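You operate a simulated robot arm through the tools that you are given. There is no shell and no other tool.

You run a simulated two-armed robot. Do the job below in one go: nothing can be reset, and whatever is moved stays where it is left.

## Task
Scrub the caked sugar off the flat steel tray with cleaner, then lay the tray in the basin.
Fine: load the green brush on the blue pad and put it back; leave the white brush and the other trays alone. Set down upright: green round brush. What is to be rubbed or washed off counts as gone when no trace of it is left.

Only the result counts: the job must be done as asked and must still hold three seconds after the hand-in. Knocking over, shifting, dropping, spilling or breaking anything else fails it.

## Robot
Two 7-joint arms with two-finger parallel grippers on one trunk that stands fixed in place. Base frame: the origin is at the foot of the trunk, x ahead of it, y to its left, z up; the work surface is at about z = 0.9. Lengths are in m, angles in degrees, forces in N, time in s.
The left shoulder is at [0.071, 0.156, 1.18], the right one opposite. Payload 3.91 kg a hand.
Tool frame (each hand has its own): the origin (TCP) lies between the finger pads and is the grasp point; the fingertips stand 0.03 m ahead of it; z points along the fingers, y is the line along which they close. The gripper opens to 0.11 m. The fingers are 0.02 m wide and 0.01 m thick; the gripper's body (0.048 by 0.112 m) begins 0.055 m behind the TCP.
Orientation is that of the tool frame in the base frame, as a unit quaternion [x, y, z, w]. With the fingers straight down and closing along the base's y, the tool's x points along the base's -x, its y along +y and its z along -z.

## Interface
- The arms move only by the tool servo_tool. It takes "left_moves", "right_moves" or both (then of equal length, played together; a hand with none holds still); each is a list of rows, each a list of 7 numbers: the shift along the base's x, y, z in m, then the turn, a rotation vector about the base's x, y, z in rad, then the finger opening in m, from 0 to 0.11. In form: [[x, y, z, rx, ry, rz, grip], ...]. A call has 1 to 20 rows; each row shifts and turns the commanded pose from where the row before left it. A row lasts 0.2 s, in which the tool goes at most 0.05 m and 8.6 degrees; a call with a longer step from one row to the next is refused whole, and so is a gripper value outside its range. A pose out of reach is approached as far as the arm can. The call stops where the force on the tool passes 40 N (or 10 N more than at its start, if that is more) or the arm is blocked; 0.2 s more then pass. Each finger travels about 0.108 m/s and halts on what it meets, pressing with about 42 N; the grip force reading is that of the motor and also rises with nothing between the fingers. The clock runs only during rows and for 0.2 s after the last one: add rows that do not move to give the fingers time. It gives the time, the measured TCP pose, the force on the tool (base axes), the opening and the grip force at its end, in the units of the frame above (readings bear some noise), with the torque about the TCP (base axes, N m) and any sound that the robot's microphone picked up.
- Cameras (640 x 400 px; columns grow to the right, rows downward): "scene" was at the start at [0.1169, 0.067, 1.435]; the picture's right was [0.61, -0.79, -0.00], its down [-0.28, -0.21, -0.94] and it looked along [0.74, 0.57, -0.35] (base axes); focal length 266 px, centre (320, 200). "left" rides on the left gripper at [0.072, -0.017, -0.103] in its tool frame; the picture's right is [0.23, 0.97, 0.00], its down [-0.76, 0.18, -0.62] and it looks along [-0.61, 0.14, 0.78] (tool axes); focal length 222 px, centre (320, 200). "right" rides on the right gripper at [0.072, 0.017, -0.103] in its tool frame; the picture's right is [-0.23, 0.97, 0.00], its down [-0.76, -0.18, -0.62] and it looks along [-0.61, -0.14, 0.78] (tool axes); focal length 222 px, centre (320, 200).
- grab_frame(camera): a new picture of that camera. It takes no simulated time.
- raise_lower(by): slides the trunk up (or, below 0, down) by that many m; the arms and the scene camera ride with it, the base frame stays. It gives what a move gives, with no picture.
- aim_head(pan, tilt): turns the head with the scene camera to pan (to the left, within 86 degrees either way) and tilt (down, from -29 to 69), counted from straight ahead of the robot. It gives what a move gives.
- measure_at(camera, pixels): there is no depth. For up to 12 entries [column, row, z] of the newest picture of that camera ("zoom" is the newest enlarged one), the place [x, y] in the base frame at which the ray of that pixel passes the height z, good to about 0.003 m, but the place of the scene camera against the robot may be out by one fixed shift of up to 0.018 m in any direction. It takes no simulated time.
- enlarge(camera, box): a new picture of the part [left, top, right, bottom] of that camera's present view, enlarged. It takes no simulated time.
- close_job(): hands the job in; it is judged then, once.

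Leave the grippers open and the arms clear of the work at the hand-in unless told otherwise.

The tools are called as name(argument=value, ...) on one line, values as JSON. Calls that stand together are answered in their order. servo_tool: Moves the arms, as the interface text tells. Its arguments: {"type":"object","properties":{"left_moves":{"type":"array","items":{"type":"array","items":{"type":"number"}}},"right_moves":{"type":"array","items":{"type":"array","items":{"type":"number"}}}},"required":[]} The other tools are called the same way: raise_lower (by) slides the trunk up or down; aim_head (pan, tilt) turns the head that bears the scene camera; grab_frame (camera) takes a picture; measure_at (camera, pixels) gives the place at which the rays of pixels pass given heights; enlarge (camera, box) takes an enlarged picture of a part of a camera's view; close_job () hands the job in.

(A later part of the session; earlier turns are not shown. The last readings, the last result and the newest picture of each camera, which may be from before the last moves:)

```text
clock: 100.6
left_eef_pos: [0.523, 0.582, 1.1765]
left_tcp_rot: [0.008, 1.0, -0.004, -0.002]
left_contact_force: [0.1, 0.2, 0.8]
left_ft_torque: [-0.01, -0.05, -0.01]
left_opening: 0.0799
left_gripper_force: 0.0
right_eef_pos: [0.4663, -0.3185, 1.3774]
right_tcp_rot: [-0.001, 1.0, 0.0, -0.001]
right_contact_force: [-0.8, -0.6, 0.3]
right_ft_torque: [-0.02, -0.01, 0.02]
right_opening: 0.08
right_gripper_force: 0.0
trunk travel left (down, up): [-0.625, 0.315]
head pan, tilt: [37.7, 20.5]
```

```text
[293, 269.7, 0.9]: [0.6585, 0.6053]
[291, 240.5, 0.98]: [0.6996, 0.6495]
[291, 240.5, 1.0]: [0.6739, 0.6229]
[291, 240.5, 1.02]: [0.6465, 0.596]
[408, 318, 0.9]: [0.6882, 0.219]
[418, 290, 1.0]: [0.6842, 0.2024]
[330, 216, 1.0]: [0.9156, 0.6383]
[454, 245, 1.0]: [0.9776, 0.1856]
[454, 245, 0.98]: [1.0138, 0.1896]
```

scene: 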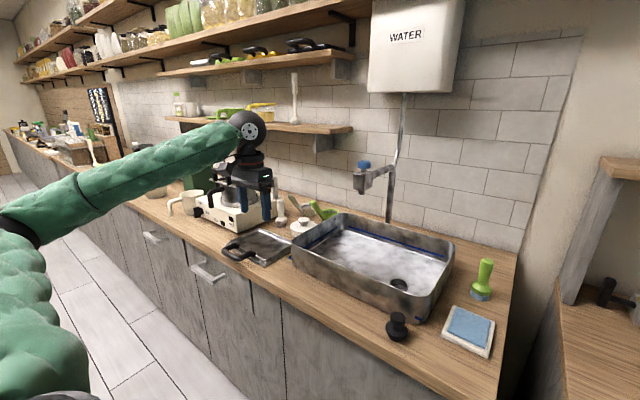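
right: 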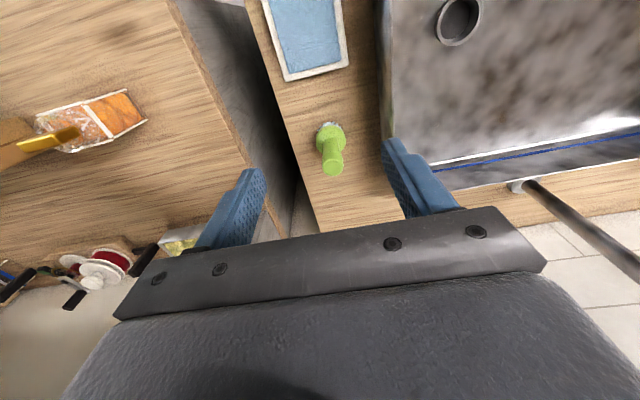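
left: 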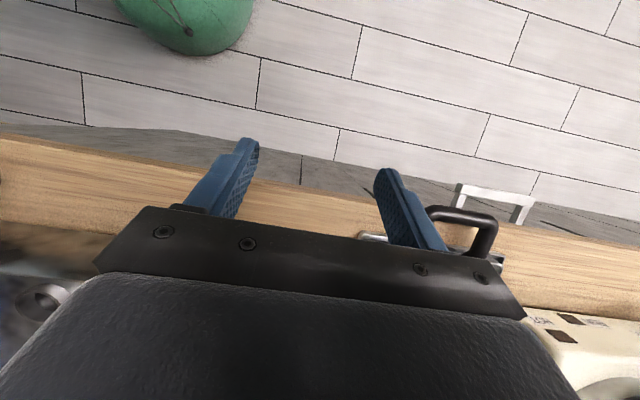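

The rim appears to be at z ≈ 1.01. I'll move the left hand over the front of the basin, up at z ≈ 1.26, to view and measure its interior.

servo_tool(left_moves=[[0, 0, 0.04, 0, 0, 0, 0.11], [0, -0.02, 0.04, 0, 0, 0, 0.11], [0, -0.04, 0.01, 0, 0, 0, 0.11], [0.01, -0.04, 0, 0, 0, 0, 0.11], [0.01, -0.04, 0, 0, 0, 0, 0.11], [0.01, -0.03, 0, 0, 0, 0, 0.11], [0, 0, 0, 0, 0, 0, 0.11]])

grab_frame(camera="left")

```text
clock: 102.2
left_eef_pos: [0.5579, 0.4166, 1.2622]
left_tcp_rot: [0.009, 1.0, -0.005, -0.001]
left_contact_force: [-0.7, 0.5, 0.3]
left_ft_torque: [-0.02, -0.01, -0.01]
left_opening: 0.1101
left_gripper_force: 0.1
right_eef_pos: [0.4699, -0.3174, 1.3748]
right_tcp_rot: [-0.001, 1.0, 0.0, -0.001]
right_contact_force: [0.6, 0.7, -0.8]
right_ft_torque: [0.0, 0.0, -0.01]
right_opening: 0.0798
right_gripper_force: 0.0
trunk travel left (down, up): [-0.625, 0.315]
head pan, tilt: [37.7, 20.5]
```

```text
taken
```

left: 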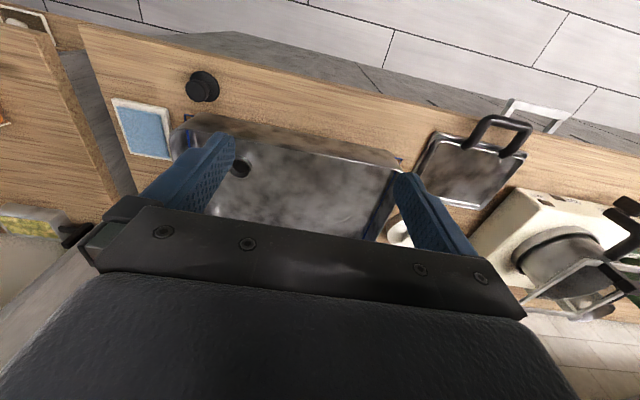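

enlarge(camera="left", box=[160, 90, 430, 260])

measure_at(camera="left", pixels=[[240, 168, 0.9], [240, 134, 1.0], [240, 134, 1.01], [395, 165, 1.0], [395, 165, 1.01], [300, 148, 1.0], [374, 232, 0.905], [350, 237, 0.905], [396, 157, 0.9], [235, 116, 1.0]])

```text
2.35 times, centred on (295, 175) of left
```

zoom: 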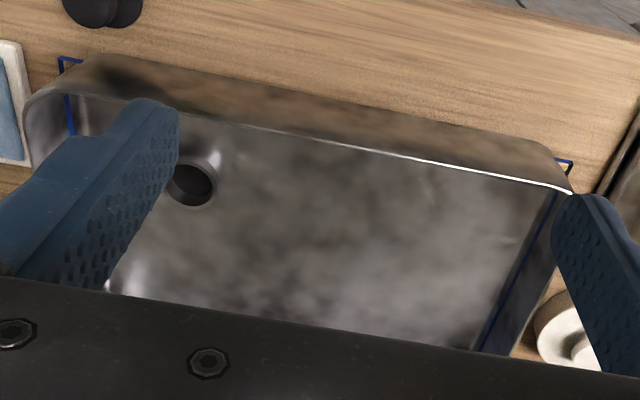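

```text
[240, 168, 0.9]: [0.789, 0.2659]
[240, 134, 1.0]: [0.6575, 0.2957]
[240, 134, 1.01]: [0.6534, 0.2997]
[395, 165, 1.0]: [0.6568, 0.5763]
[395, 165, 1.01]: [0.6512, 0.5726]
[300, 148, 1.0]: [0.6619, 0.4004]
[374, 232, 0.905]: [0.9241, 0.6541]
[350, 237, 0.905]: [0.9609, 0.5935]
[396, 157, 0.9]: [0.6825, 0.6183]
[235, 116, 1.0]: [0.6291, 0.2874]
```

Basin floor: x about 0.67–0.95, y about 0.18–0.59, with the drain at (0.787, 0.27). There's ample room for the tray (0.15 × 0.21 plus a 0.065 handle). Now I'll take the left hand to above the tray handle, turning it 90° so the fingers close across the bar. I'll do it in two parts to keep watch on the arm.

servo_tool(left_moves=[[0, 0.04, 0, 0, 0, 0, 0.08], [0, 0.04, 0, 0, 0, 0, 0.08], [0, 0.04, 0, 0, 0, 0.131, 0.08], [0, 0.04, 0, 0, 0, 0.131, 0.08], [0, 0.04, 0, 0, 0, 0.131, 0.08], [0, 0.04, 0, 0, 0, 0.131, 0.08], [0, 0, 0, 0, 0, 0, 0.08]])

grab_frame(camera="scene")

```text
clock: 103.8
left_eef_pos: [0.5522, 0.6544, 1.2641]
left_tcp_rot: [-0.25, 0.968, -0.006, 0.002]
left_contact_force: [-0.4, 0.5, -0.3]
left_ft_torque: [0.04, 0.0, -0.03]
left_opening: 0.08
left_gripper_force: 0.2
right_eef_pos: [0.4654, -0.3197, 1.375]
right_tcp_rot: [0.0, 1.0, 0.001, 0.001]
right_contact_force: [-0.1, -0.1, 0.0]
right_ft_torque: [0.06, -0.02, -0.01]
right_opening: 0.0799
right_gripper_force: 0.1
trunk travel left (down, up): [-0.625, 0.315]
head pan, tilt: [37.7, 20.5]
```

```text
taken
```

scene: 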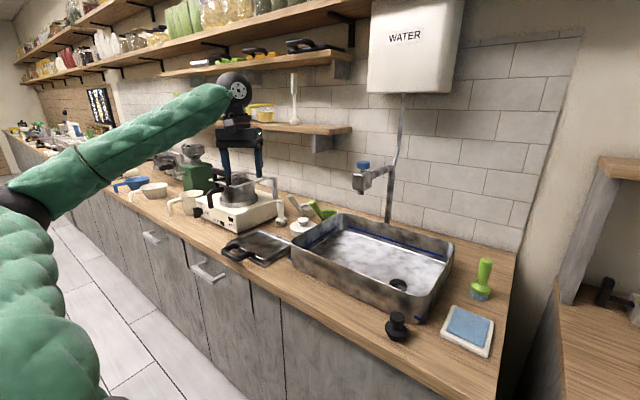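

The motion is well-behaved. Continuing to (0.556, 0.75, 1.17) and finishing the 90° yaw.

servo_tool(left_moves=[[0, 0.03, 0, 0, 0, 0.131, 0.08], [0, 0.03, 0, 0, 0, 0.131, 0.08], [0, 0.02, -0.01, 0, 0, 0.131, 0.08], [0, 0.01, -0.02, 0, 0, 0.131, 0.08], [0, 0, -0.02, 0, 0, 0.131, 0.08], [0, 0, -0.02, 0, 0, 0.131, 0.08], [0, 0, -0.02, 0, 0, 0.131, 0.08], [0, 0, 0, 0, 0, 0.131, 0.08], [0, 0, 0, 0, 0, 0, 0.08]])

grab_frame(camera="left")

grab_frame(camera="scene")

```text
clock: 105.8
left_eef_pos: [0.5565, 0.7455, 1.1739]
left_tcp_rot: [-0.702, 0.712, -0.004, 0.003]
left_contact_force: [-0.5, -0.4, -0.4]
left_ft_torque: [0.02, 0.01, -0.04]
left_opening: 0.0802
left_gripper_force: 0.1
right_eef_pos: [0.4689, -0.3172, 1.3765]
right_tcp_rot: [0.0, 1.0, 0.0, -0.001]
right_contact_force: [0.2, -0.3, -0.5]
right_ft_torque: [-0.03, -0.01, -0.03]
right_opening: 0.0801
right_gripper_force: 0.2
trunk travel left (down, up): [-0.625, 0.315]
head pan, tilt: [37.7, 20.5]
```

```text
taken
```

left: 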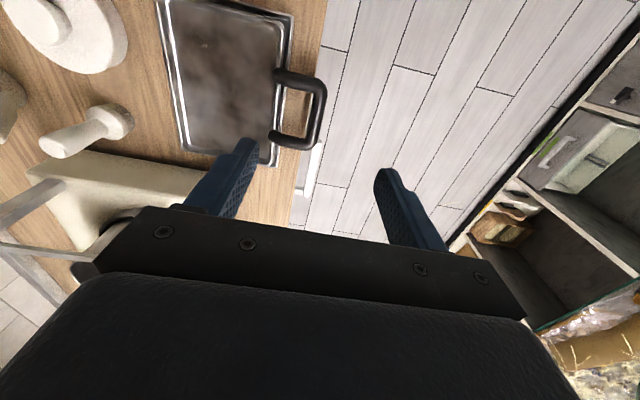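

```text
taken
```

scene: 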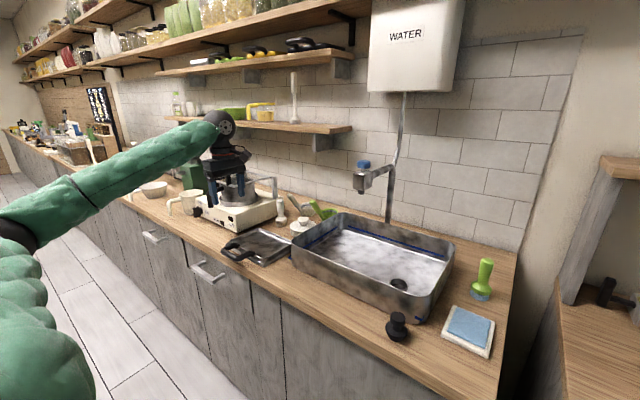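

The yaw is about 89°. I can see the clean tray at (225,80) and the handle at about (305,110). I'll enlarge and measure the handle bar and its feet.

enlarge(camera="left", box=[150, 0, 350, 180])

```text
2.22 times, centred on (250, 90) of left
```

zoom: 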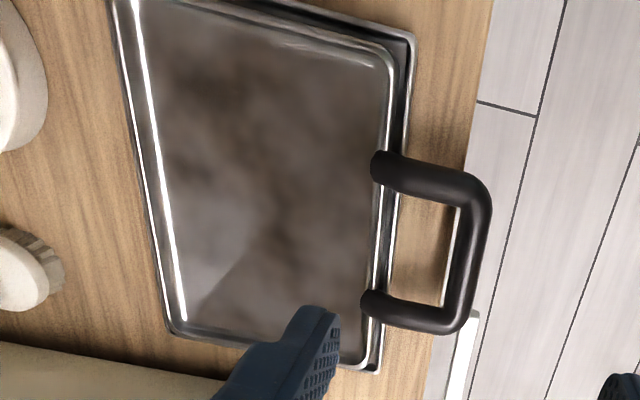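

measure_at(camera="zoom", pixels=[[467, 258, 0.93], [467, 258, 0.94], [467, 258, 0.95], [480, 190, 0.94], [452, 318, 0.94], [380, 165, 0.925], [372, 302, 0.925], [488, 258, 0.94], [449, 258, 0.94], [415, 35, 0.9], [395, 65, 0.915], [380, 365, 0.9]])

```text
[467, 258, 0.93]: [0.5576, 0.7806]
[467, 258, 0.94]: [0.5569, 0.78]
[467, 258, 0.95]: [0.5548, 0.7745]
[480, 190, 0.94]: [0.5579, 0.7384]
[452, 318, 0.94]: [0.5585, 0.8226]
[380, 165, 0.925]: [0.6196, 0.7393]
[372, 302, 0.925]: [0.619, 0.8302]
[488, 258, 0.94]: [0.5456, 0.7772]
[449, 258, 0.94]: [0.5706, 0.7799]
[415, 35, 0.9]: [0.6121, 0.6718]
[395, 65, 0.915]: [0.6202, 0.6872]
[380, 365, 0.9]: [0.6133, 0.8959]
```

The bar is centred at about (0.557, 0.783) with z ≈ 0.932; the feet are at y ≈ 0.739 and 0.830. I'll move above the bar and descend with a 0.055 opening to z ≈ 0.985 first.

servo_tool(left_moves=[[0, 0.02, -0.03, 0, 0, 0.013, 0.055], [0, 0.0175, -0.04, 0, 0, 0, 0.055], [0, 0, -0.04, 0, 0, 0, 0.055], [0, 0, -0.04, 0, 0, 0, 0.055], [0, 0, -0.038, 0, 0, 0, 0.055], [0, 0, 0, 0, 0, 0, 0.055]])

grab_frame(camera="left")

enlarge(camera="scene", box=[180, 180, 310, 290])

```text
clock: 107.2
left_eef_pos: [0.558, 0.7811, 0.9859]
left_tcp_rot: [-0.706, 0.709, -0.004, 0.001]
left_contact_force: [-0.4, 0.6, -0.1]
left_ft_torque: [0.02, 0.0, 0.04]
left_opening: 0.0548
left_gripper_force: 0.0
right_eef_pos: [0.4696, -0.3165, 1.3752]
right_tcp_rot: [-0.001, 1.0, 0.0, -0.001]
right_contact_force: [0.5, 0.2, -0.4]
right_ft_torque: [0.02, 0.01, 0.0]
right_opening: 0.0798
right_gripper_force: 0.0
trunk travel left (down, up): [-0.625, 0.315]
head pan, tilt: [37.7, 20.5]
```

```text
taken
```

left: 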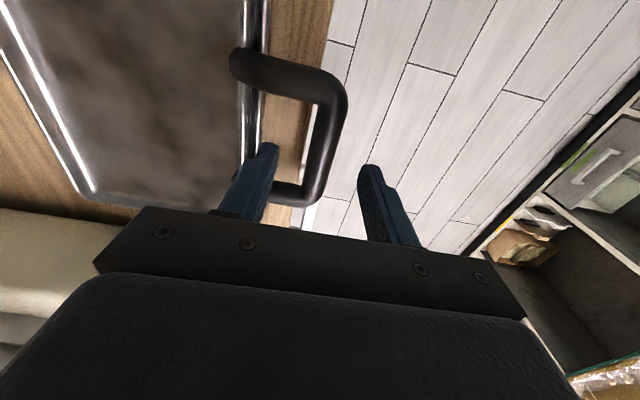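

```text
3.64 times, centred on (245, 235) of scene
```

zoom: 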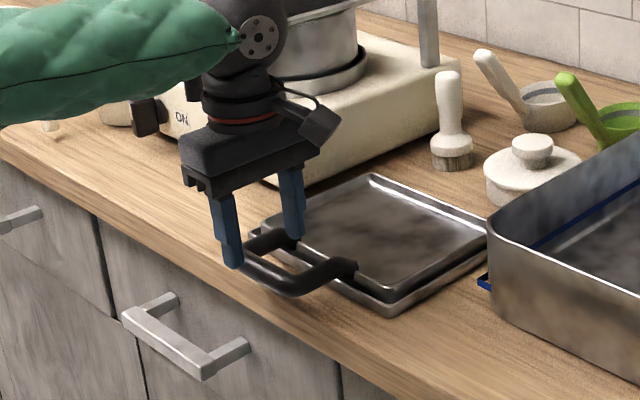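

I'll measure the bar in this close view to verify the centring.

enlarge(camera="left", box=[210, 30, 410, 250])

measure_at(camera="left", pixels=[[335, 130, 0.932], [335, 130, 0.925], [335, 130, 0.945], [344, 100, 0.932], [322, 180, 0.932], [245, 60, 0.925], [318, 160, 0.956]])

```text
1.82 times, centred on (310, 140) of left
```

zoom: 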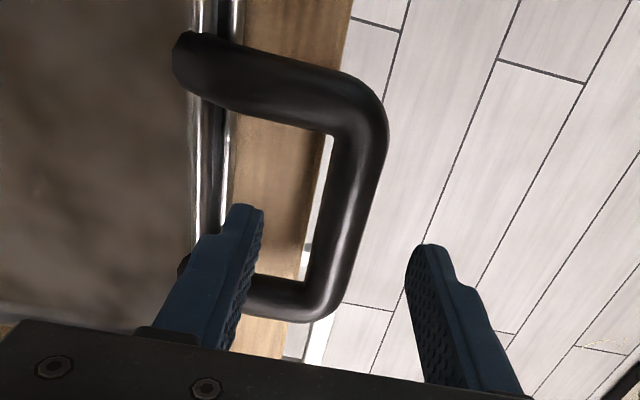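

```text
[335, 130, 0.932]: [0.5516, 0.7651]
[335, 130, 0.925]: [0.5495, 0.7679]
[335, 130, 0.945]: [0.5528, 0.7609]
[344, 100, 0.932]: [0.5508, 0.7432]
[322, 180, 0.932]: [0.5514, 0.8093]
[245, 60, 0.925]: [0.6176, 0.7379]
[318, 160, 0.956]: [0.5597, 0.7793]
```

measure_at(camera="left", pixels=[[332, 103, 0.932], [324.4, 130, 0.932], [314.4, 167.5, 0.932], [324.4, 130, 0.94], [345, 103, 0.932], [319, 103, 0.932]])

```text
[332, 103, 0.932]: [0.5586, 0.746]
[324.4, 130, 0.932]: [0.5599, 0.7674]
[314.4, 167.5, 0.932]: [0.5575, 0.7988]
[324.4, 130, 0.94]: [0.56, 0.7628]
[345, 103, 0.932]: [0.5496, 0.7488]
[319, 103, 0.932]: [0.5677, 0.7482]
```

The bar centre is x = 0.559 and the TCP is at 0.558, with a bar diameter of about 0.018. I'll descend to z ≈ 0.942 so the bar lies well inside the pads.

servo_tool(left_moves=[[0.0005, 0.002, -0.02, 0, 0, 0, 0.055], [0, 0, -0.015, 0, 0, 0, 0.055], [0, 0, -0.009, 0, 0, 0, 0.055], [0, 0, 0, 0, 0, 0, 0.055]])

grab_frame(camera="left")

enlarge(camera="scene", box=[200, 200, 310, 290])

```text
clock: 108.2
left_eef_pos: [0.5557, 0.7825, 0.9418]
left_tcp_rot: [-0.705, 0.709, -0.003, 0.003]
left_contact_force: [0.2, 0.5, -0.2]
left_ft_torque: [-0.01, 0.02, -0.01]
left_opening: 0.0551
left_gripper_force: 0.1
right_eef_pos: [0.469, -0.3172, 1.3763]
right_tcp_rot: [-0.001, 1.0, 0.0, -0.001]
right_contact_force: [-0.5, -0.9, 0.0]
right_ft_torque: [0.04, 0.0, -0.02]
right_opening: 0.0801
right_gripper_force: 0.1
trunk travel left (down, up): [-0.625, 0.315]
head pan, tilt: [37.7, 20.5]
```

```text
taken
```

left: 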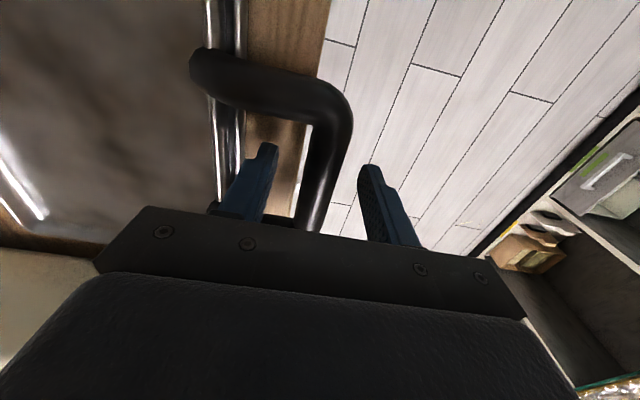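

```text
4.44 times, centred on (255, 245) of scene
```

zoom: 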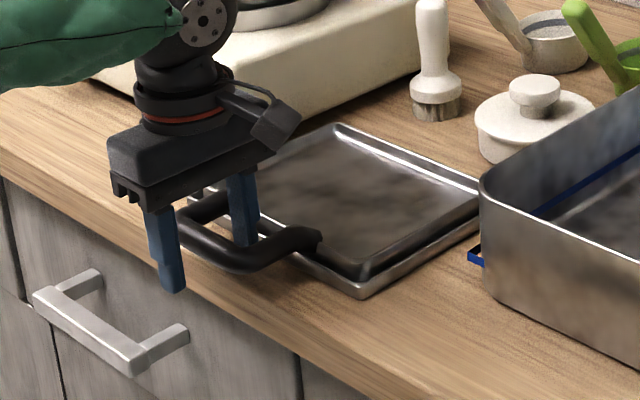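

The fingers straddle the bar. Before closing I'll check the centring in a close-up, so the tray isn't dragged.

enlarge(camera="left", box=[230, 110, 400, 250])

servo_tool(left_moves=[[0, 0, 0, 0, 0, 0, 0.055]])

```text
2.86 times, centred on (315, 180) of left
```

zoom: 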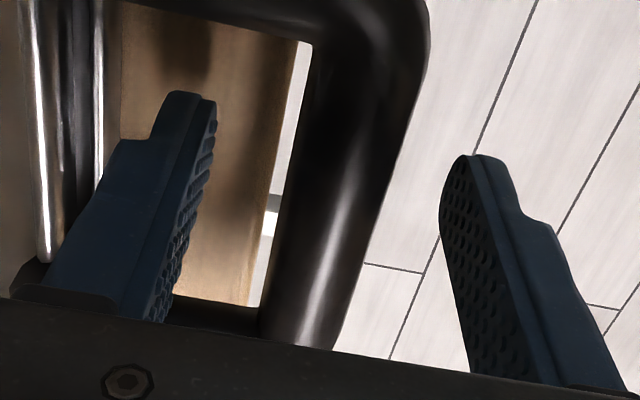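

```text
clock: 108.6
left_eef_pos: [0.5569, 0.7833, 0.9419]
left_tcp_rot: [-0.706, 0.708, -0.003, 0.002]
left_contact_force: [0.5, -0.2, -0.2]
left_ft_torque: [0.01, 0.01, -0.01]
left_opening: 0.0552
left_gripper_force: 0.0
right_eef_pos: [0.4692, -0.3176, 1.3764]
right_tcp_rot: [0.0, 1.0, 0.0, -0.001]
right_contact_force: [-0.1, 0.4, 0.2]
right_ft_torque: [0.02, -0.01, 0.0]
right_opening: 0.08
right_gripper_force: 0.2
trunk travel left (down, up): [-0.625, 0.315]
head pan, tilt: [37.7, 20.5]
```

It looks centred to within a few millimetres. I'll close in stages and watch the sideways force, so I can re-centre rather than drag the tray.

servo_tool(left_moves=[[0.001, 0, 0, 0, 0, 0, 0.04], [0, 0, 0, 0, 0, 0, 0.026], [0, 0, 0, 0, 0, 0, 0.026]])

enlarge(camera="left", box=[230, 110, 400, 250])

```text
clock: 109.4
left_eef_pos: [0.5582, 0.7833, 0.942]
left_tcp_rot: [-0.706, 0.708, -0.004, 0.003]
left_contact_force: [0.1, 0.8, 0.0]
left_ft_torque: [0.01, 0.0, 0.01]
left_opening: 0.026
left_gripper_force: 0.0
right_eef_pos: [0.4686, -0.318, 1.3753]
right_tcp_rot: [-0.001, 1.0, 0.0, 0.0]
right_contact_force: [-0.3, -0.5, -0.2]
right_ft_torque: [-0.01, 0.01, 0.02]
right_opening: 0.0802
right_gripper_force: 0.1
trunk travel left (down, up): [-0.625, 0.315]
head pan, tilt: [37.7, 20.5]
```

```text
2.86 times, centred on (315, 180) of left
```

zoom: 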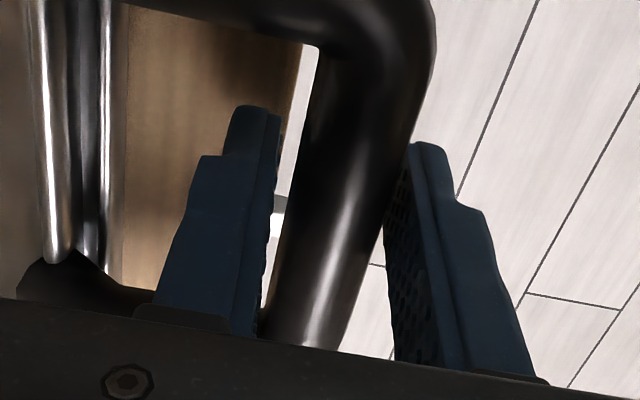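

No contact at 0.026, and it looks centred. Next stage 0.021.

servo_tool(left_moves=[[0, 0, 0, 0, 0, 0, 0.022], [0, 0, 0, 0, 0, 0, 0.022]])

```text
clock: 110.0
left_eef_pos: [0.5574, 0.7828, 0.9418]
left_tcp_rot: [-0.706, 0.708, -0.004, 0.003]
left_contact_force: [-0.3, 1.1, 0.1]
left_ft_torque: [0.0, 0.0, 0.01]
left_opening: 0.0222
left_gripper_force: 0.4
right_eef_pos: [0.468, -0.3178, 1.3757]
right_tcp_rot: [-0.001, 1.0, 0.001, 0.0]
right_contact_force: [-0.4, 0.2, -0.6]
right_ft_torque: [-0.01, 0.02, 0.01]
right_opening: 0.08
right_gripper_force: 0.2
trunk travel left (down, up): [-0.625, 0.315]
head pan, tilt: [37.7, 20.5]
```

servo_tool(left_moves=[[0, 0, 0, 0, 0, 0, 0.02], [0, 0, 0, 0, 0, 0, 0.02]])

enlarge(camera="left", box=[230, 110, 400, 250])

```text
clock: 110.6
left_eef_pos: [0.5571, 0.7827, 0.9408]
left_tcp_rot: [-0.706, 0.708, -0.004, 0.002]
left_contact_force: [-0.5, 0.6, 0.0]
left_ft_torque: [0.01, -0.02, 0.02]
left_opening: 0.0206
left_gripper_force: 0.4
right_eef_pos: [0.4691, -0.3178, 1.3755]
right_tcp_rot: [0.0, 1.0, -0.001, 0.0]
right_contact_force: [0.6, 0.1, -0.1]
right_ft_torque: [0.0, -0.03, 0.01]
right_opening: 0.0802
right_gripper_force: 0.2
trunk travel left (down, up): [-0.625, 0.315]
head pan, tilt: [37.7, 20.5]
```

```text
2.86 times, centred on (315, 180) of left
```

zoom: 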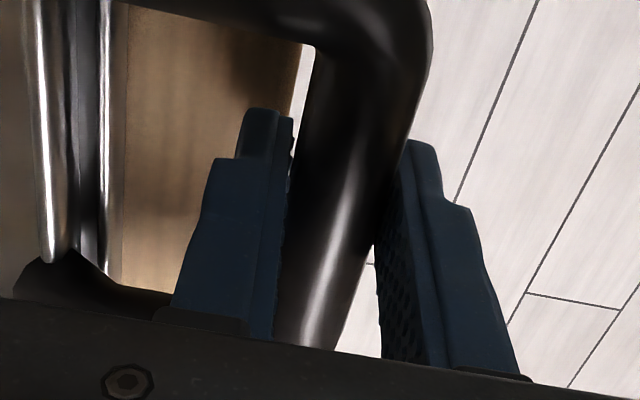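

servo_tool(left_moves=[[0, 0, 0, 0, 0, 0, 0.018], [0, 0, 0, 0, 0, 0, 0.018]])

```text
clock: 111.2
left_eef_pos: [0.5574, 0.7832, 0.9426]
left_tcp_rot: [-0.706, 0.709, -0.004, 0.003]
left_contact_force: [-0.5, -0.2, 0.7]
left_ft_torque: [-0.01, 0.01, 0.21]
left_opening: 0.0203
left_gripper_force: 41.6
right_eef_pos: [0.4689, -0.3171, 1.3765]
right_tcp_rot: [-0.001, 1.0, 0.0, 0.001]
right_contact_force: [-0.1, 0.5, 0.5]
right_ft_torque: [0.04, -0.02, 0.0]
right_opening: 0.0801
right_gripper_force: 0.1
trunk travel left (down, up): [-0.625, 0.315]
head pan, tilt: [37.7, 20.5]
```

Gripped: opening 0.0203 at 42 N with no net side force. I'll check that nothing has shifted, then lift only a few millimetres to see how the tray behaves.

servo_tool(left_moves=[[0, 0, 0, 0, 0, 0, 0.0], [0, 0, 0.003, 0, 0, 0, 0.0], [0, 0, 0.004, 0, 0, 0, 0.0], [0, 0, 0, 0, 0, 0, 0.0]])

enlarge(camera="scene", box=[215, 210, 305, 275])

grab_frame(camera="left")

```text
clock: 112.2
left_eef_pos: [0.5563, 0.7842, 0.9476]
left_tcp_rot: [-0.706, 0.708, -0.004, 0.002]
left_contact_force: [0.2, 0.3, -2.4]
left_ft_torque: [0.11, 0.16, -0.04]
left_opening: 0.0201
left_gripper_force: 42.5
right_eef_pos: [0.4686, -0.3168, 1.375]
right_tcp_rot: [-0.002, 1.0, 0.0, 0.0]
right_contact_force: [-0.1, 0.6, 1.0]
right_ft_torque: [-0.03, 0.0, -0.04]
right_opening: 0.0798
right_gripper_force: 0.0
trunk travel left (down, up): [-0.625, 0.315]
head pan, tilt: [37.7, 20.5]
```

```text
6.15 times, centred on (260, 242) of scene
```

zoom: 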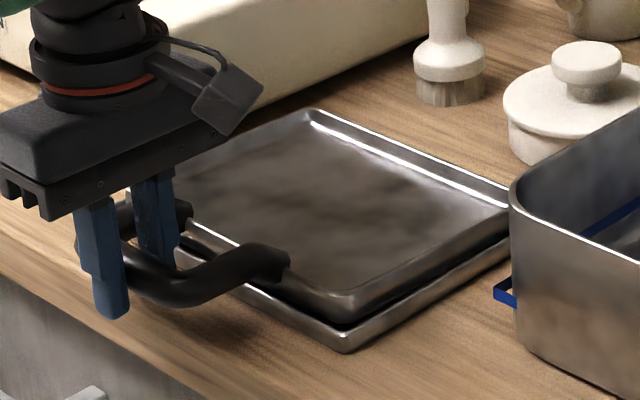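

```text
taken
```

left: 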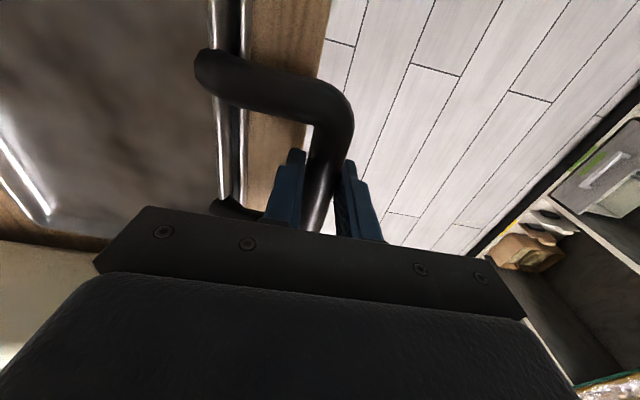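

A gap has opened under the near edge and the lower tray stays put, so they are separate. The handle carries 2.4 N so far. I'll lift a few millimetres more and watch whether the tray comes up level or pivots on its far edge.

servo_tool(left_moves=[[0, 0, 0.003, 0, 0, 0, 0.0], [0, 0, 0.003, 0, 0, 0, 0.0], [0, 0, 0, 0, 0, 0, 0.0]])

enlarge(camera="scene", box=[225, 215, 305, 275])

```text
clock: 113.0
left_eef_pos: [0.5576, 0.7829, 0.9559]
left_tcp_rot: [-0.706, 0.709, -0.004, 0.003]
left_contact_force: [0.4, 1.0, -1.7]
left_ft_torque: [-0.19, -0.03, 0.03]
left_opening: 0.0201
left_gripper_force: 42.4
right_eef_pos: [0.4699, -0.3172, 1.3754]
right_tcp_rot: [-0.001, 1.0, 0.0, 0.0]
right_contact_force: [-1.0, -0.2, 0.1]
right_ft_torque: [-0.01, -0.03, 0.0]
right_opening: 0.0798
right_gripper_force: 0.1
trunk travel left (down, up): [-0.625, 0.315]
head pan, tilt: [37.7, 20.5]
```

```text
6.67 times, centred on (265, 245) of scene
```

zoom: 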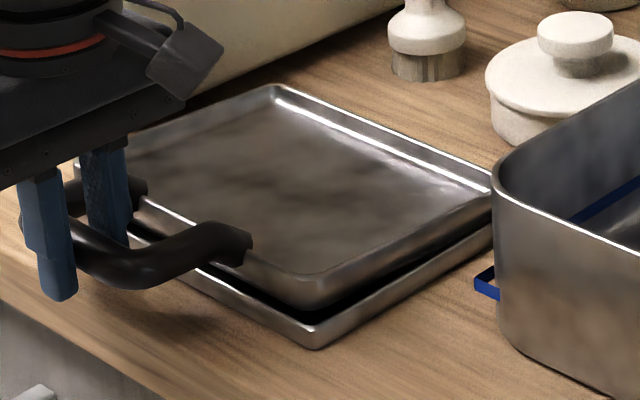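

The tray pivots on its far edge; the grip carries little torque (force 1.7 N, torque about 0). Its weight is roughly 5–6 N. I'll test whether the pads can hold it by tilting the tool slightly, −5° about y, which would raise the far side. I'll read the torque.

servo_tool(left_moves=[[0, 0, 0, 0, -0.045, 0, 0.0], [0, 0, 0, 0, -0.045, 0, 0.0]])

enlarge(camera="scene", box=[225, 215, 305, 275])

```text
clock: 113.6
left_eef_pos: [0.5563, 0.7826, 0.9551]
left_tcp_rot: [-0.705, 0.707, -0.036, 0.034]
left_contact_force: [-1.0, -0.7, 0.0]
left_ft_torque: [-0.3, -0.05, -0.07]
left_opening: 0.0203
left_gripper_force: 41.6
right_eef_pos: [0.4695, -0.3177, 1.3762]
right_tcp_rot: [-0.001, 1.0, 0.0, 0.0]
right_contact_force: [0.7, 0.2, 0.7]
right_ft_torque: [-0.01, -0.02, 0.04]
right_opening: 0.0799
right_gripper_force: 0.0
trunk travel left (down, up): [-0.625, 0.315]
head pan, tilt: [37.7, 20.5]
```

```text
6.67 times, centred on (265, 245) of scene
```

zoom: 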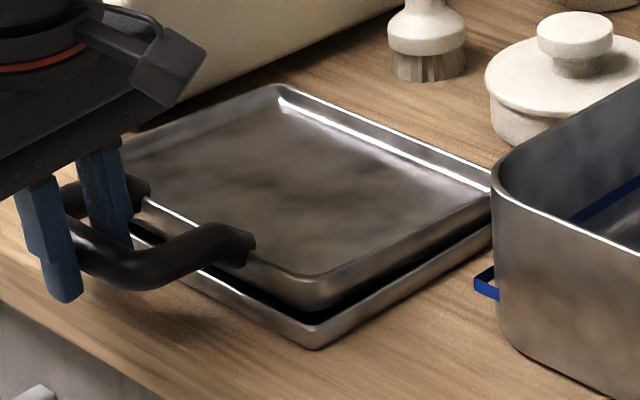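

The bar turns freely in the pads: no torque about y and the far edge is unmoved. A level lift isn't possible, so the tray will hang from the handle. To avoid dragging the lower tray I'll swing the handle up along an arc about the far edge (x ≈ 0.76, radius ≈ 0.204), tilting the hand outward as it goes for reach. First part of the arc now.

servo_tool(left_moves=[[0.0046, 0, 0.0206, 0, -0.0524, 0, 0.0], [0.0068, 0, 0.0199, 0, -0.0524, 0, 0.0], [0.0088, 0, 0.0191, 0, -0.0524, 0, 0.0], [0.0107, 0, 0.0178, 0, -0.0524, 0, 0.0], [0, 0, 0, 0, 0, 0, 0.0]])

enlarge(camera="scene", box=[195, 180, 315, 275])

grab_frame(camera="left")

```text
clock: 114.8
left_eef_pos: [0.5866, 0.7841, 1.0323]
left_tcp_rot: [-0.697, 0.7, -0.109, 0.11]
left_contact_force: [-16.3, 0.3, 7.8]
left_ft_torque: [-0.1, 0.32, 0.16]
left_opening: 0.0204
left_gripper_force: 42.3
right_eef_pos: [0.4671, -0.3186, 1.3757]
right_tcp_rot: [-0.001, 1.0, 0.0, 0.0]
right_contact_force: [0.3, 0.3, -0.6]
right_ft_torque: [0.0, 0.02, 0.01]
right_opening: 0.08
right_gripper_force: 0.2
trunk travel left (down, up): [-0.625, 0.315]
head pan, tilt: [37.7, 20.5]
```

```text
4.21 times, centred on (255, 228) of scene
```

zoom: 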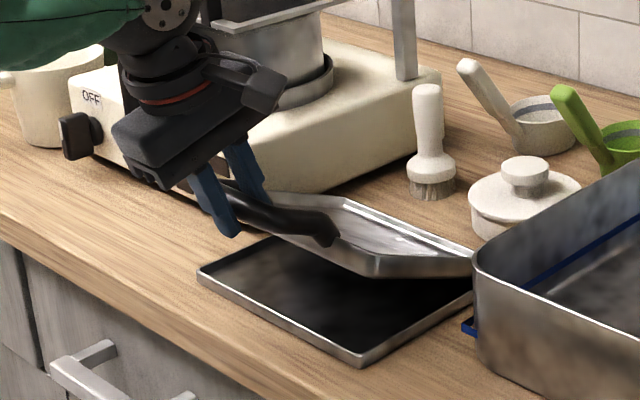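

```text
taken
```

left: 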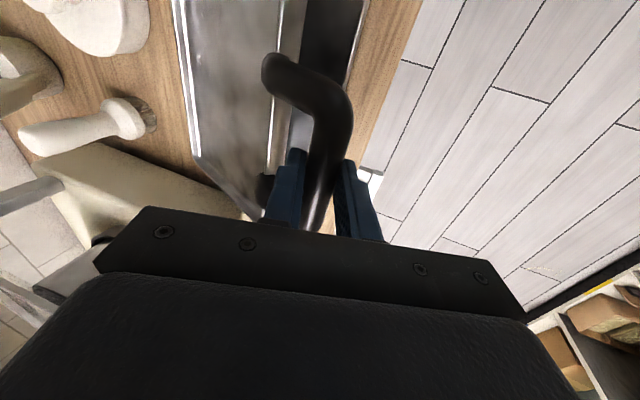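

There's a 16 N push-back in x: the far edge is butting against the lower tray's rim. I'll ease back in −x right away and then compare the lower tray's position with the start.

servo_tool(left_moves=[[-0.004, 0, 0, 0, 0, 0, 0.0]])

enlarge(camera="scene", box=[215, 220, 305, 275])

```text
clock: 115.2
left_eef_pos: [0.5838, 0.7831, 1.0311]
left_tcp_rot: [-0.697, 0.7, -0.109, 0.109]
left_contact_force: [0.7, -0.1, -2.2]
left_ft_torque: [-0.22, -0.11, 0.16]
left_opening: 0.0202
left_gripper_force: 41.9
right_eef_pos: [0.4693, -0.3178, 1.3761]
right_tcp_rot: [0.0, 1.0, 0.0, 0.0]
right_contact_force: [0.0, -0.1, -0.3]
right_ft_torque: [0.03, 0.01, 0.0]
right_opening: 0.0798
right_gripper_force: 0.2
trunk travel left (down, up): [-0.625, 0.315]
head pan, tilt: [37.7, 20.5]
```

```text
7.11 times, centred on (260, 248) of scene
```

zoom: 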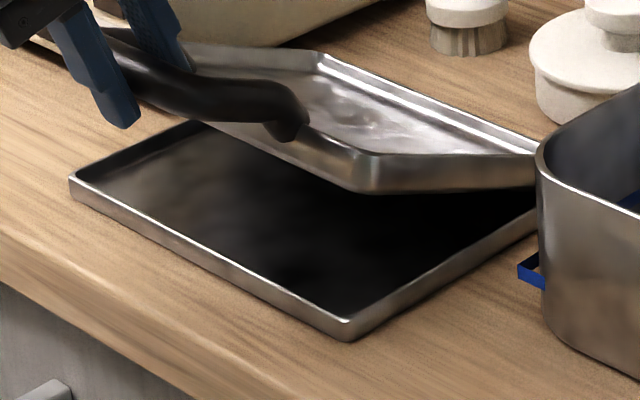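

The lower tray's corners are where they were at the start (zoom left corner (70,180), near corner (348,340)). The force is back to about zero. I'll continue the arc with more pull-back, two steps at a time, watching the x force.

servo_tool(left_moves=[[0.0095, 0, 0.018, 0, -0.0524, 0, 0.0], [0.0118, 0, 0.0152, 0, -0.0524, 0, 0.0]])

enlarge(camera="scene", box=[215, 220, 305, 275])

```text
clock: 115.8
left_eef_pos: [0.6048, 0.7825, 1.065]
left_tcp_rot: [-0.689, 0.695, -0.146, 0.145]
left_contact_force: [-0.1, 0.1, -2.7]
left_ft_torque: [-0.27, 0.11, -0.09]
left_opening: 0.0203
left_gripper_force: 41.8
right_eef_pos: [0.4685, -0.318, 1.3757]
right_tcp_rot: [0.0, 1.0, 0.0, 0.0]
right_contact_force: [0.7, 0.0, 0.2]
right_ft_torque: [0.01, -0.04, -0.02]
right_opening: 0.0799
right_gripper_force: 0.0
trunk travel left (down, up): [-0.625, 0.315]
head pan, tilt: [37.7, 20.5]
```

```text
7.11 times, centred on (260, 248) of scene
```

zoom: 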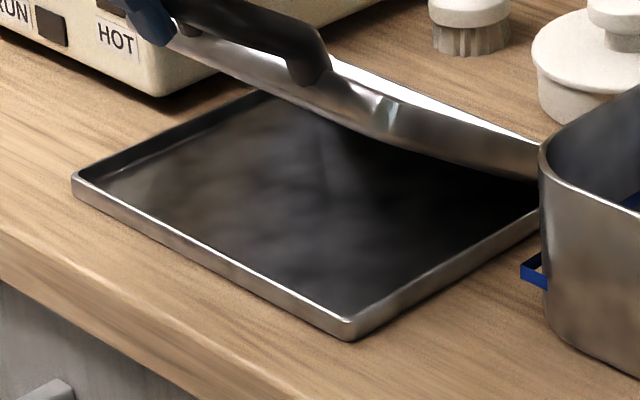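

Forces are small (z −2.7 N, x about 0) and the lower tray is exactly in place. Continuing the arc.

servo_tool(left_moves=[[0.0135, 0, 0.0134, 0, -0.0524, 0, 0.0], [0.0153, 0, 0.0117, 0, -0.0524, 0, 0.0]])

enlarge(camera="scene", box=[195, 170, 315, 275])

```text
clock: 116.4
left_eef_pos: [0.6332, 0.7827, 1.0935]
left_tcp_rot: [-0.682, 0.685, -0.183, 0.182]
left_contact_force: [-4.2, -2.6, 2.8]
left_ft_torque: [-0.08, 0.18, -0.04]
left_opening: 0.0203
left_gripper_force: 42.1
right_eef_pos: [0.4677, -0.3171, 1.3763]
right_tcp_rot: [0.0, 1.0, 0.0, 0.0]
right_contact_force: [-0.8, -0.7, 0.2]
right_ft_torque: [-0.01, -0.03, 0.0]
right_opening: 0.08
right_gripper_force: 0.0
trunk travel left (down, up): [-0.625, 0.315]
head pan, tilt: [37.7, 20.5]
```

```text
3.81 times, centred on (255, 222) of scene
```

zoom: 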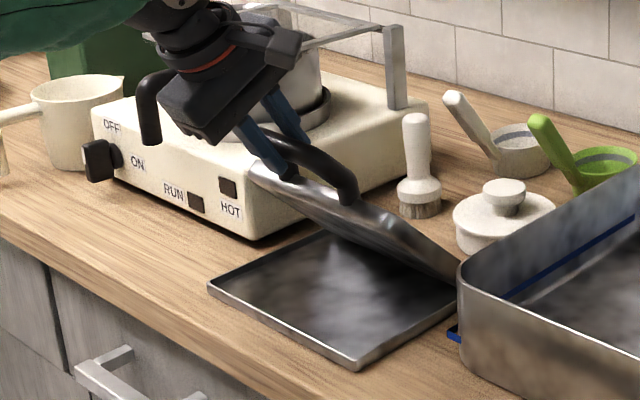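

A little push-back again (x −4 N). I'll pull back 4 mm and continue with smaller forward steps.

servo_tool(left_moves=[[-0.004, 0, 0.002, 0, 0, 0, 0.0], [0.013, 0, 0.0097, 0, -0.0524, 0, 0.0]])

enlarge(camera="scene", box=[195, 170, 315, 275])

```text
clock: 117.0
left_eef_pos: [0.6437, 0.7833, 1.101]
left_tcp_rot: [-0.677, 0.68, -0.199, 0.199]
left_contact_force: [-2.4, -0.2, -0.4]
left_ft_torque: [-0.26, 0.32, -0.11]
left_opening: 0.0206
left_gripper_force: 41.6
right_eef_pos: [0.4679, -0.3181, 1.377]
right_tcp_rot: [-0.001, 1.0, 0.0, 0.0]
right_contact_force: [0.1, 0.4, 0.5]
right_ft_torque: [0.01, 0.03, -0.01]
right_opening: 0.0798
right_gripper_force: 0.0
trunk travel left (down, up): [-0.625, 0.315]
head pan, tilt: [37.7, 20.5]
```

```text
3.81 times, centred on (255, 222) of scene
```

zoom: 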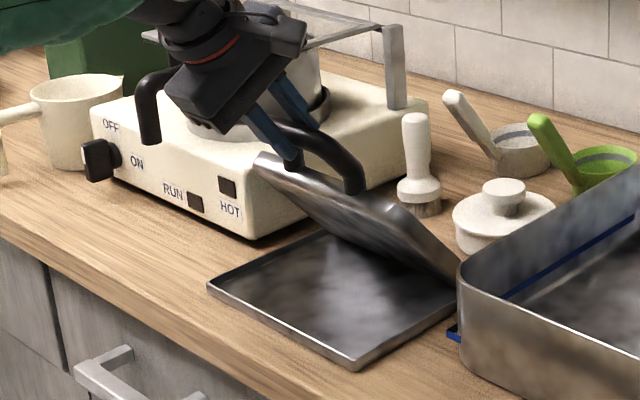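

The tray is now at about 60°, with only small forces. I'll continue up and slightly forward.

servo_tool(left_moves=[[0.01, 0, 0.012, 0, -0.0524, 0, 0.0], [0.008, 0, 0.015, 0, -0.03, 0, 0.0]])

enlarge(camera="scene", box=[195, 170, 315, 275])

```text
clock: 117.6
left_eef_pos: [0.6597, 0.7835, 1.1278]
left_tcp_rot: [-0.668, 0.672, -0.227, 0.225]
left_contact_force: [0.1, 0.5, -3.1]
left_ft_torque: [-0.01, 0.26, 0.01]
left_opening: 0.0205
left_gripper_force: 42.3
right_eef_pos: [0.4699, -0.3164, 1.3765]
right_tcp_rot: [-0.001, 1.0, 0.001, 0.0]
right_contact_force: [-0.1, 0.6, -0.1]
right_ft_torque: [-0.02, -0.02, 0.03]
right_opening: 0.0803
right_gripper_force: 0.0
trunk travel left (down, up): [-0.625, 0.315]
head pan, tilt: [37.7, 20.5]
```

```text
3.81 times, centred on (255, 222) of scene
```

zoom: 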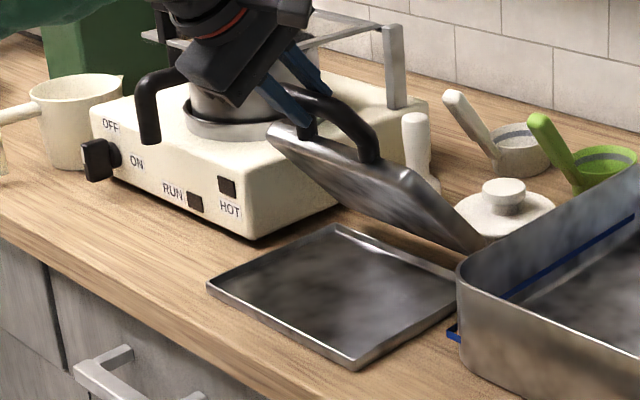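

The tray is fully off the lower tray, hanging inclined. Its weight is about 3.1 N and the lower tray is undisturbed. I'll raise it straight up 12 cm so its lower edge clears the basin rim.

servo_tool(left_moves=[[0, 0, 0.02, 0, 0, 0, 0.0], [0, 0, 0.03, 0, 0, 0, 0.0], [0, 0, 0.03, 0, 0, 0, 0.0], [0, 0, 0.03, 0, 0, 0, 0.0], [0, 0, 0.02, 0, 0, 0, 0.0], [0, 0, 0, 0, 0, 0, 0.0]])

grab_frame(camera="scene")

grab_frame(camera="left")

enlarge(camera="scene", box=[215, 220, 305, 275])

```text
clock: 119.0
left_eef_pos: [0.6627, 0.7812, 1.261]
left_tcp_rot: [-0.669, 0.671, -0.226, 0.226]
left_contact_force: [0.0, -0.3, -4.0]
left_ft_torque: [-0.02, 0.23, -0.01]
left_opening: 0.0203
left_gripper_force: 41.7
right_eef_pos: [0.4686, -0.3172, 1.375]
right_tcp_rot: [-0.001, 1.0, 0.0, 0.0]
right_contact_force: [0.0, 0.3, -0.6]
right_ft_torque: [-0.03, 0.05, -0.01]
right_opening: 0.0799
right_gripper_force: 0.1
trunk travel left (down, up): [-0.625, 0.315]
head pan, tilt: [37.7, 20.5]
```

```text
taken
```

scene: 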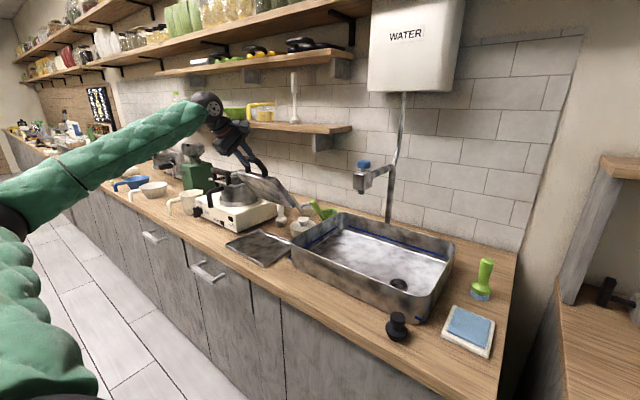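

```text
taken
```

left: 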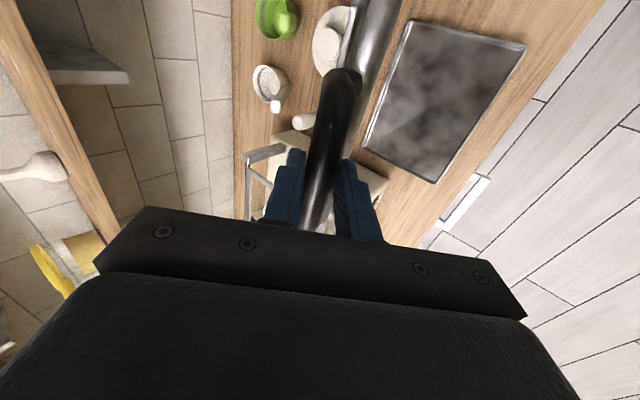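

```text
7.11 times, centred on (260, 248) of scene
```

zoom: 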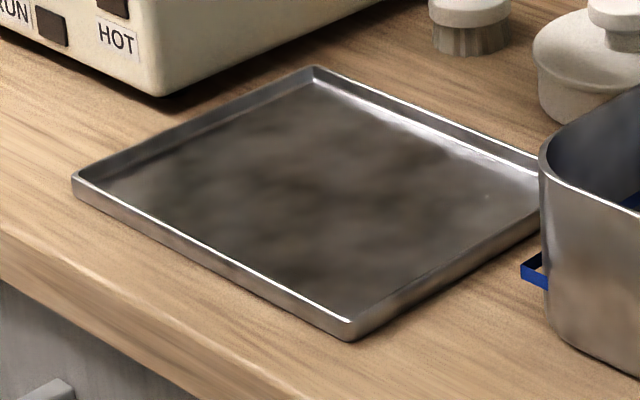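

The lower tray is exactly where it was. The dirty-side tray hangs inclined at about 50° with its lower edge at z ≈ 1.08, above the rim. I'll carry it right over the basin to y ≈ 0.40, staying at x ≈ 0.66, well in front of the tap.

servo_tool(left_moves=[[0, -0.025, 0.005, 0, 0, 0, 0.0], [0, -0.038, 0, 0, 0, 0, 0.0], [0, -0.038, 0, 0, 0, 0, 0.0], [0, -0.038, 0, 0, 0, 0, 0.0], [0, -0.038, 0, 0, 0, 0, 0.0], [0, -0.038, 0, 0, 0, 0, 0.0], [0, -0.038, 0, 0, 0, 0, 0.0], [0, -0.038, 0, 0, 0, 0, 0.0], [0, -0.038, 0, 0, 0, 0, 0.0], [0, -0.038, 0, 0, 0, 0, 0.0], [0, -0.014, 0, 0, 0, 0, 0.0], [0, 0, 0, 0, 0, 0, 0.0]])

grab_frame(camera="scene")

grab_frame(camera="left")

```text
clock: 121.6
left_eef_pos: [0.6608, 0.3998, 1.2652]
left_tcp_rot: [-0.668, 0.671, -0.227, 0.227]
left_contact_force: [0.1, 0.1, -3.1]
left_ft_torque: [-0.02, 0.19, 0.02]
left_opening: 0.0202
left_gripper_force: 41.6
right_eef_pos: [0.4694, -0.3168, 1.3766]
right_tcp_rot: [-0.001, 1.0, 0.0, 0.0]
right_contact_force: [-0.1, -0.7, -0.7]
right_ft_torque: [-0.02, -0.01, 0.0]
right_opening: 0.0799
right_gripper_force: 0.1
trunk travel left (down, up): [-0.625, 0.315]
head pan, tilt: [37.7, 20.5]
```

```text
taken
```

scene: 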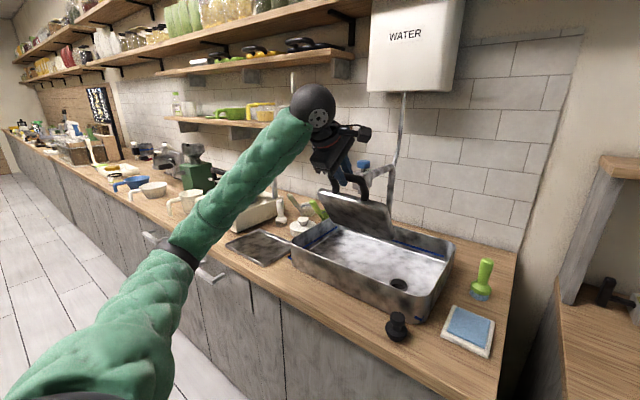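

```text
taken
```

left: 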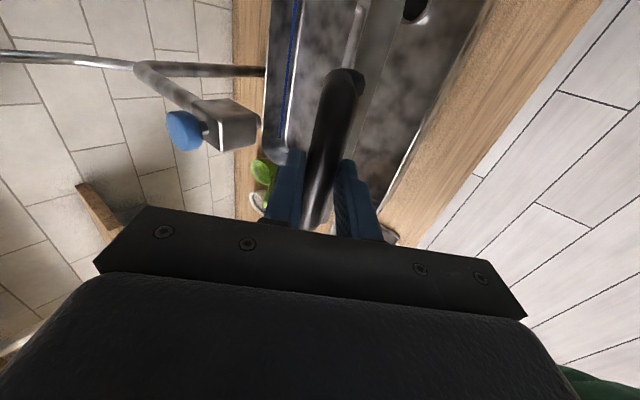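

Over the basin at y = 0.40. The tap head is at about (0.865, 0.466, 1.17) and the hand stays well short of it. I'll lower the tray into the basin by 12 cm, keeping the handle near x = 0.66.

servo_tool(left_moves=[[0.005, 0, -0.03, 0, 0, 0, 0.0], [0.005, 0, -0.03, 0, 0, 0, 0.0], [0.01, 0, -0.03, 0, 0, 0, 0.0], [0.01, 0, -0.03, 0, 0, 0, 0.0], [0, 0, 0, 0, 0, 0, 0.0]])

enlarge(camera="scene", box=[270, 120, 470, 330])

grab_frame(camera="left")

```text
clock: 122.8
left_eef_pos: [0.6926, 0.3994, 1.1418]
left_tcp_rot: [-0.668, 0.671, -0.227, 0.227]
left_contact_force: [0.1, -0.3, -3.9]
left_ft_torque: [-0.01, 0.2, 0.01]
left_opening: 0.0203
left_gripper_force: 41.7
right_eef_pos: [0.4681, -0.3186, 1.377]
right_tcp_rot: [-0.001, 1.0, -0.001, 0.001]
right_contact_force: [-0.3, 0.4, 0.9]
right_ft_torque: [0.04, 0.02, -0.02]
right_opening: 0.0799
right_gripper_force: 0.1
trunk travel left (down, up): [-0.625, 0.315]
head pan, tilt: [37.7, 20.5]
```

```text
1.90 times, centred on (370, 225) of scene
```

zoom: 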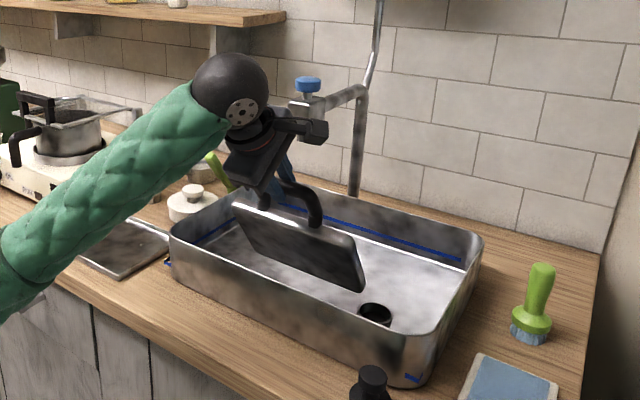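

```text
taken
```

left: 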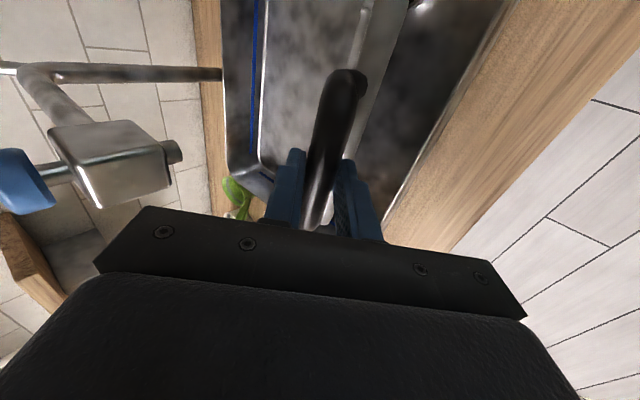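

The tray is inside the basin walls, hanging steeply. The tap box is at about (0.87, 0.466, 1.19), so the hand must stay below x ≈ 0.78. I'll move forward a little while lowering until the far edge nears the floor.

servo_tool(left_moves=[[0.02, 0, -0.01, 0, 0, 0, 0.0], [0.02, 0, -0.01, 0, 0, 0, 0.0], [0.015, 0, -0.008, 0, 0, 0, 0.0], [0, 0, 0, 0, 0, 0, 0.0]])

enlarge(camera="scene", box=[280, 150, 460, 310])

```text
clock: 123.8
left_eef_pos: [0.7433, 0.4005, 1.1165]
left_tcp_rot: [-0.668, 0.671, -0.228, 0.229]
left_contact_force: [-5.6, 1.1, 10.8]
left_ft_torque: [-0.28, -0.22, -0.07]
left_opening: 0.0203
left_gripper_force: 42.1
right_eef_pos: [0.4673, -0.3186, 1.3769]
right_tcp_rot: [-0.001, 1.0, 0.0, 0.0]
right_contact_force: [-0.1, 0.0, 0.2]
right_ft_torque: [-0.04, 0.0, 0.01]
right_opening: 0.08
right_gripper_force: 0.0
trunk travel left (down, up): [-0.625, 0.315]
head pan, tilt: [37.7, 20.5]
```

```text
2.50 times, centred on (370, 230) of scene
```

zoom: 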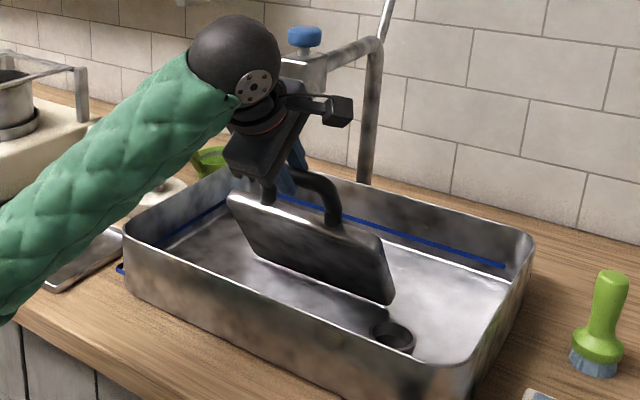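

The far edge touches the basin floor (10.8 N up, −5.6 N in x). I'll relieve the pressure by moving back along an arc about that edge so the tray leans toward the near side, starting to untilt the hand.

servo_tool(left_moves=[[-0.005, 0, 0.001, 0, 0, 0, 0.0], [-0.009, 0, -0.006, 0, 0.04, 0, 0.0]])

```text
clock: 124.4
left_eef_pos: [0.7322, 0.4004, 1.1107]
left_tcp_rot: [-0.672, 0.676, -0.212, 0.213]
left_contact_force: [-1.0, -0.7, -0.3]
left_ft_torque: [-0.16, 0.0, -0.02]
left_opening: 0.0204
left_gripper_force: 42.3
right_eef_pos: [0.4686, -0.3186, 1.3758]
right_tcp_rot: [-0.002, 1.0, 0.0, 0.0]
right_contact_force: [0.3, -0.3, -0.3]
right_ft_torque: [0.0, -0.01, 0.02]
right_opening: 0.0802
right_gripper_force: 0.0
trunk travel left (down, up): [-0.625, 0.315]
head pan, tilt: [37.7, 20.5]
```

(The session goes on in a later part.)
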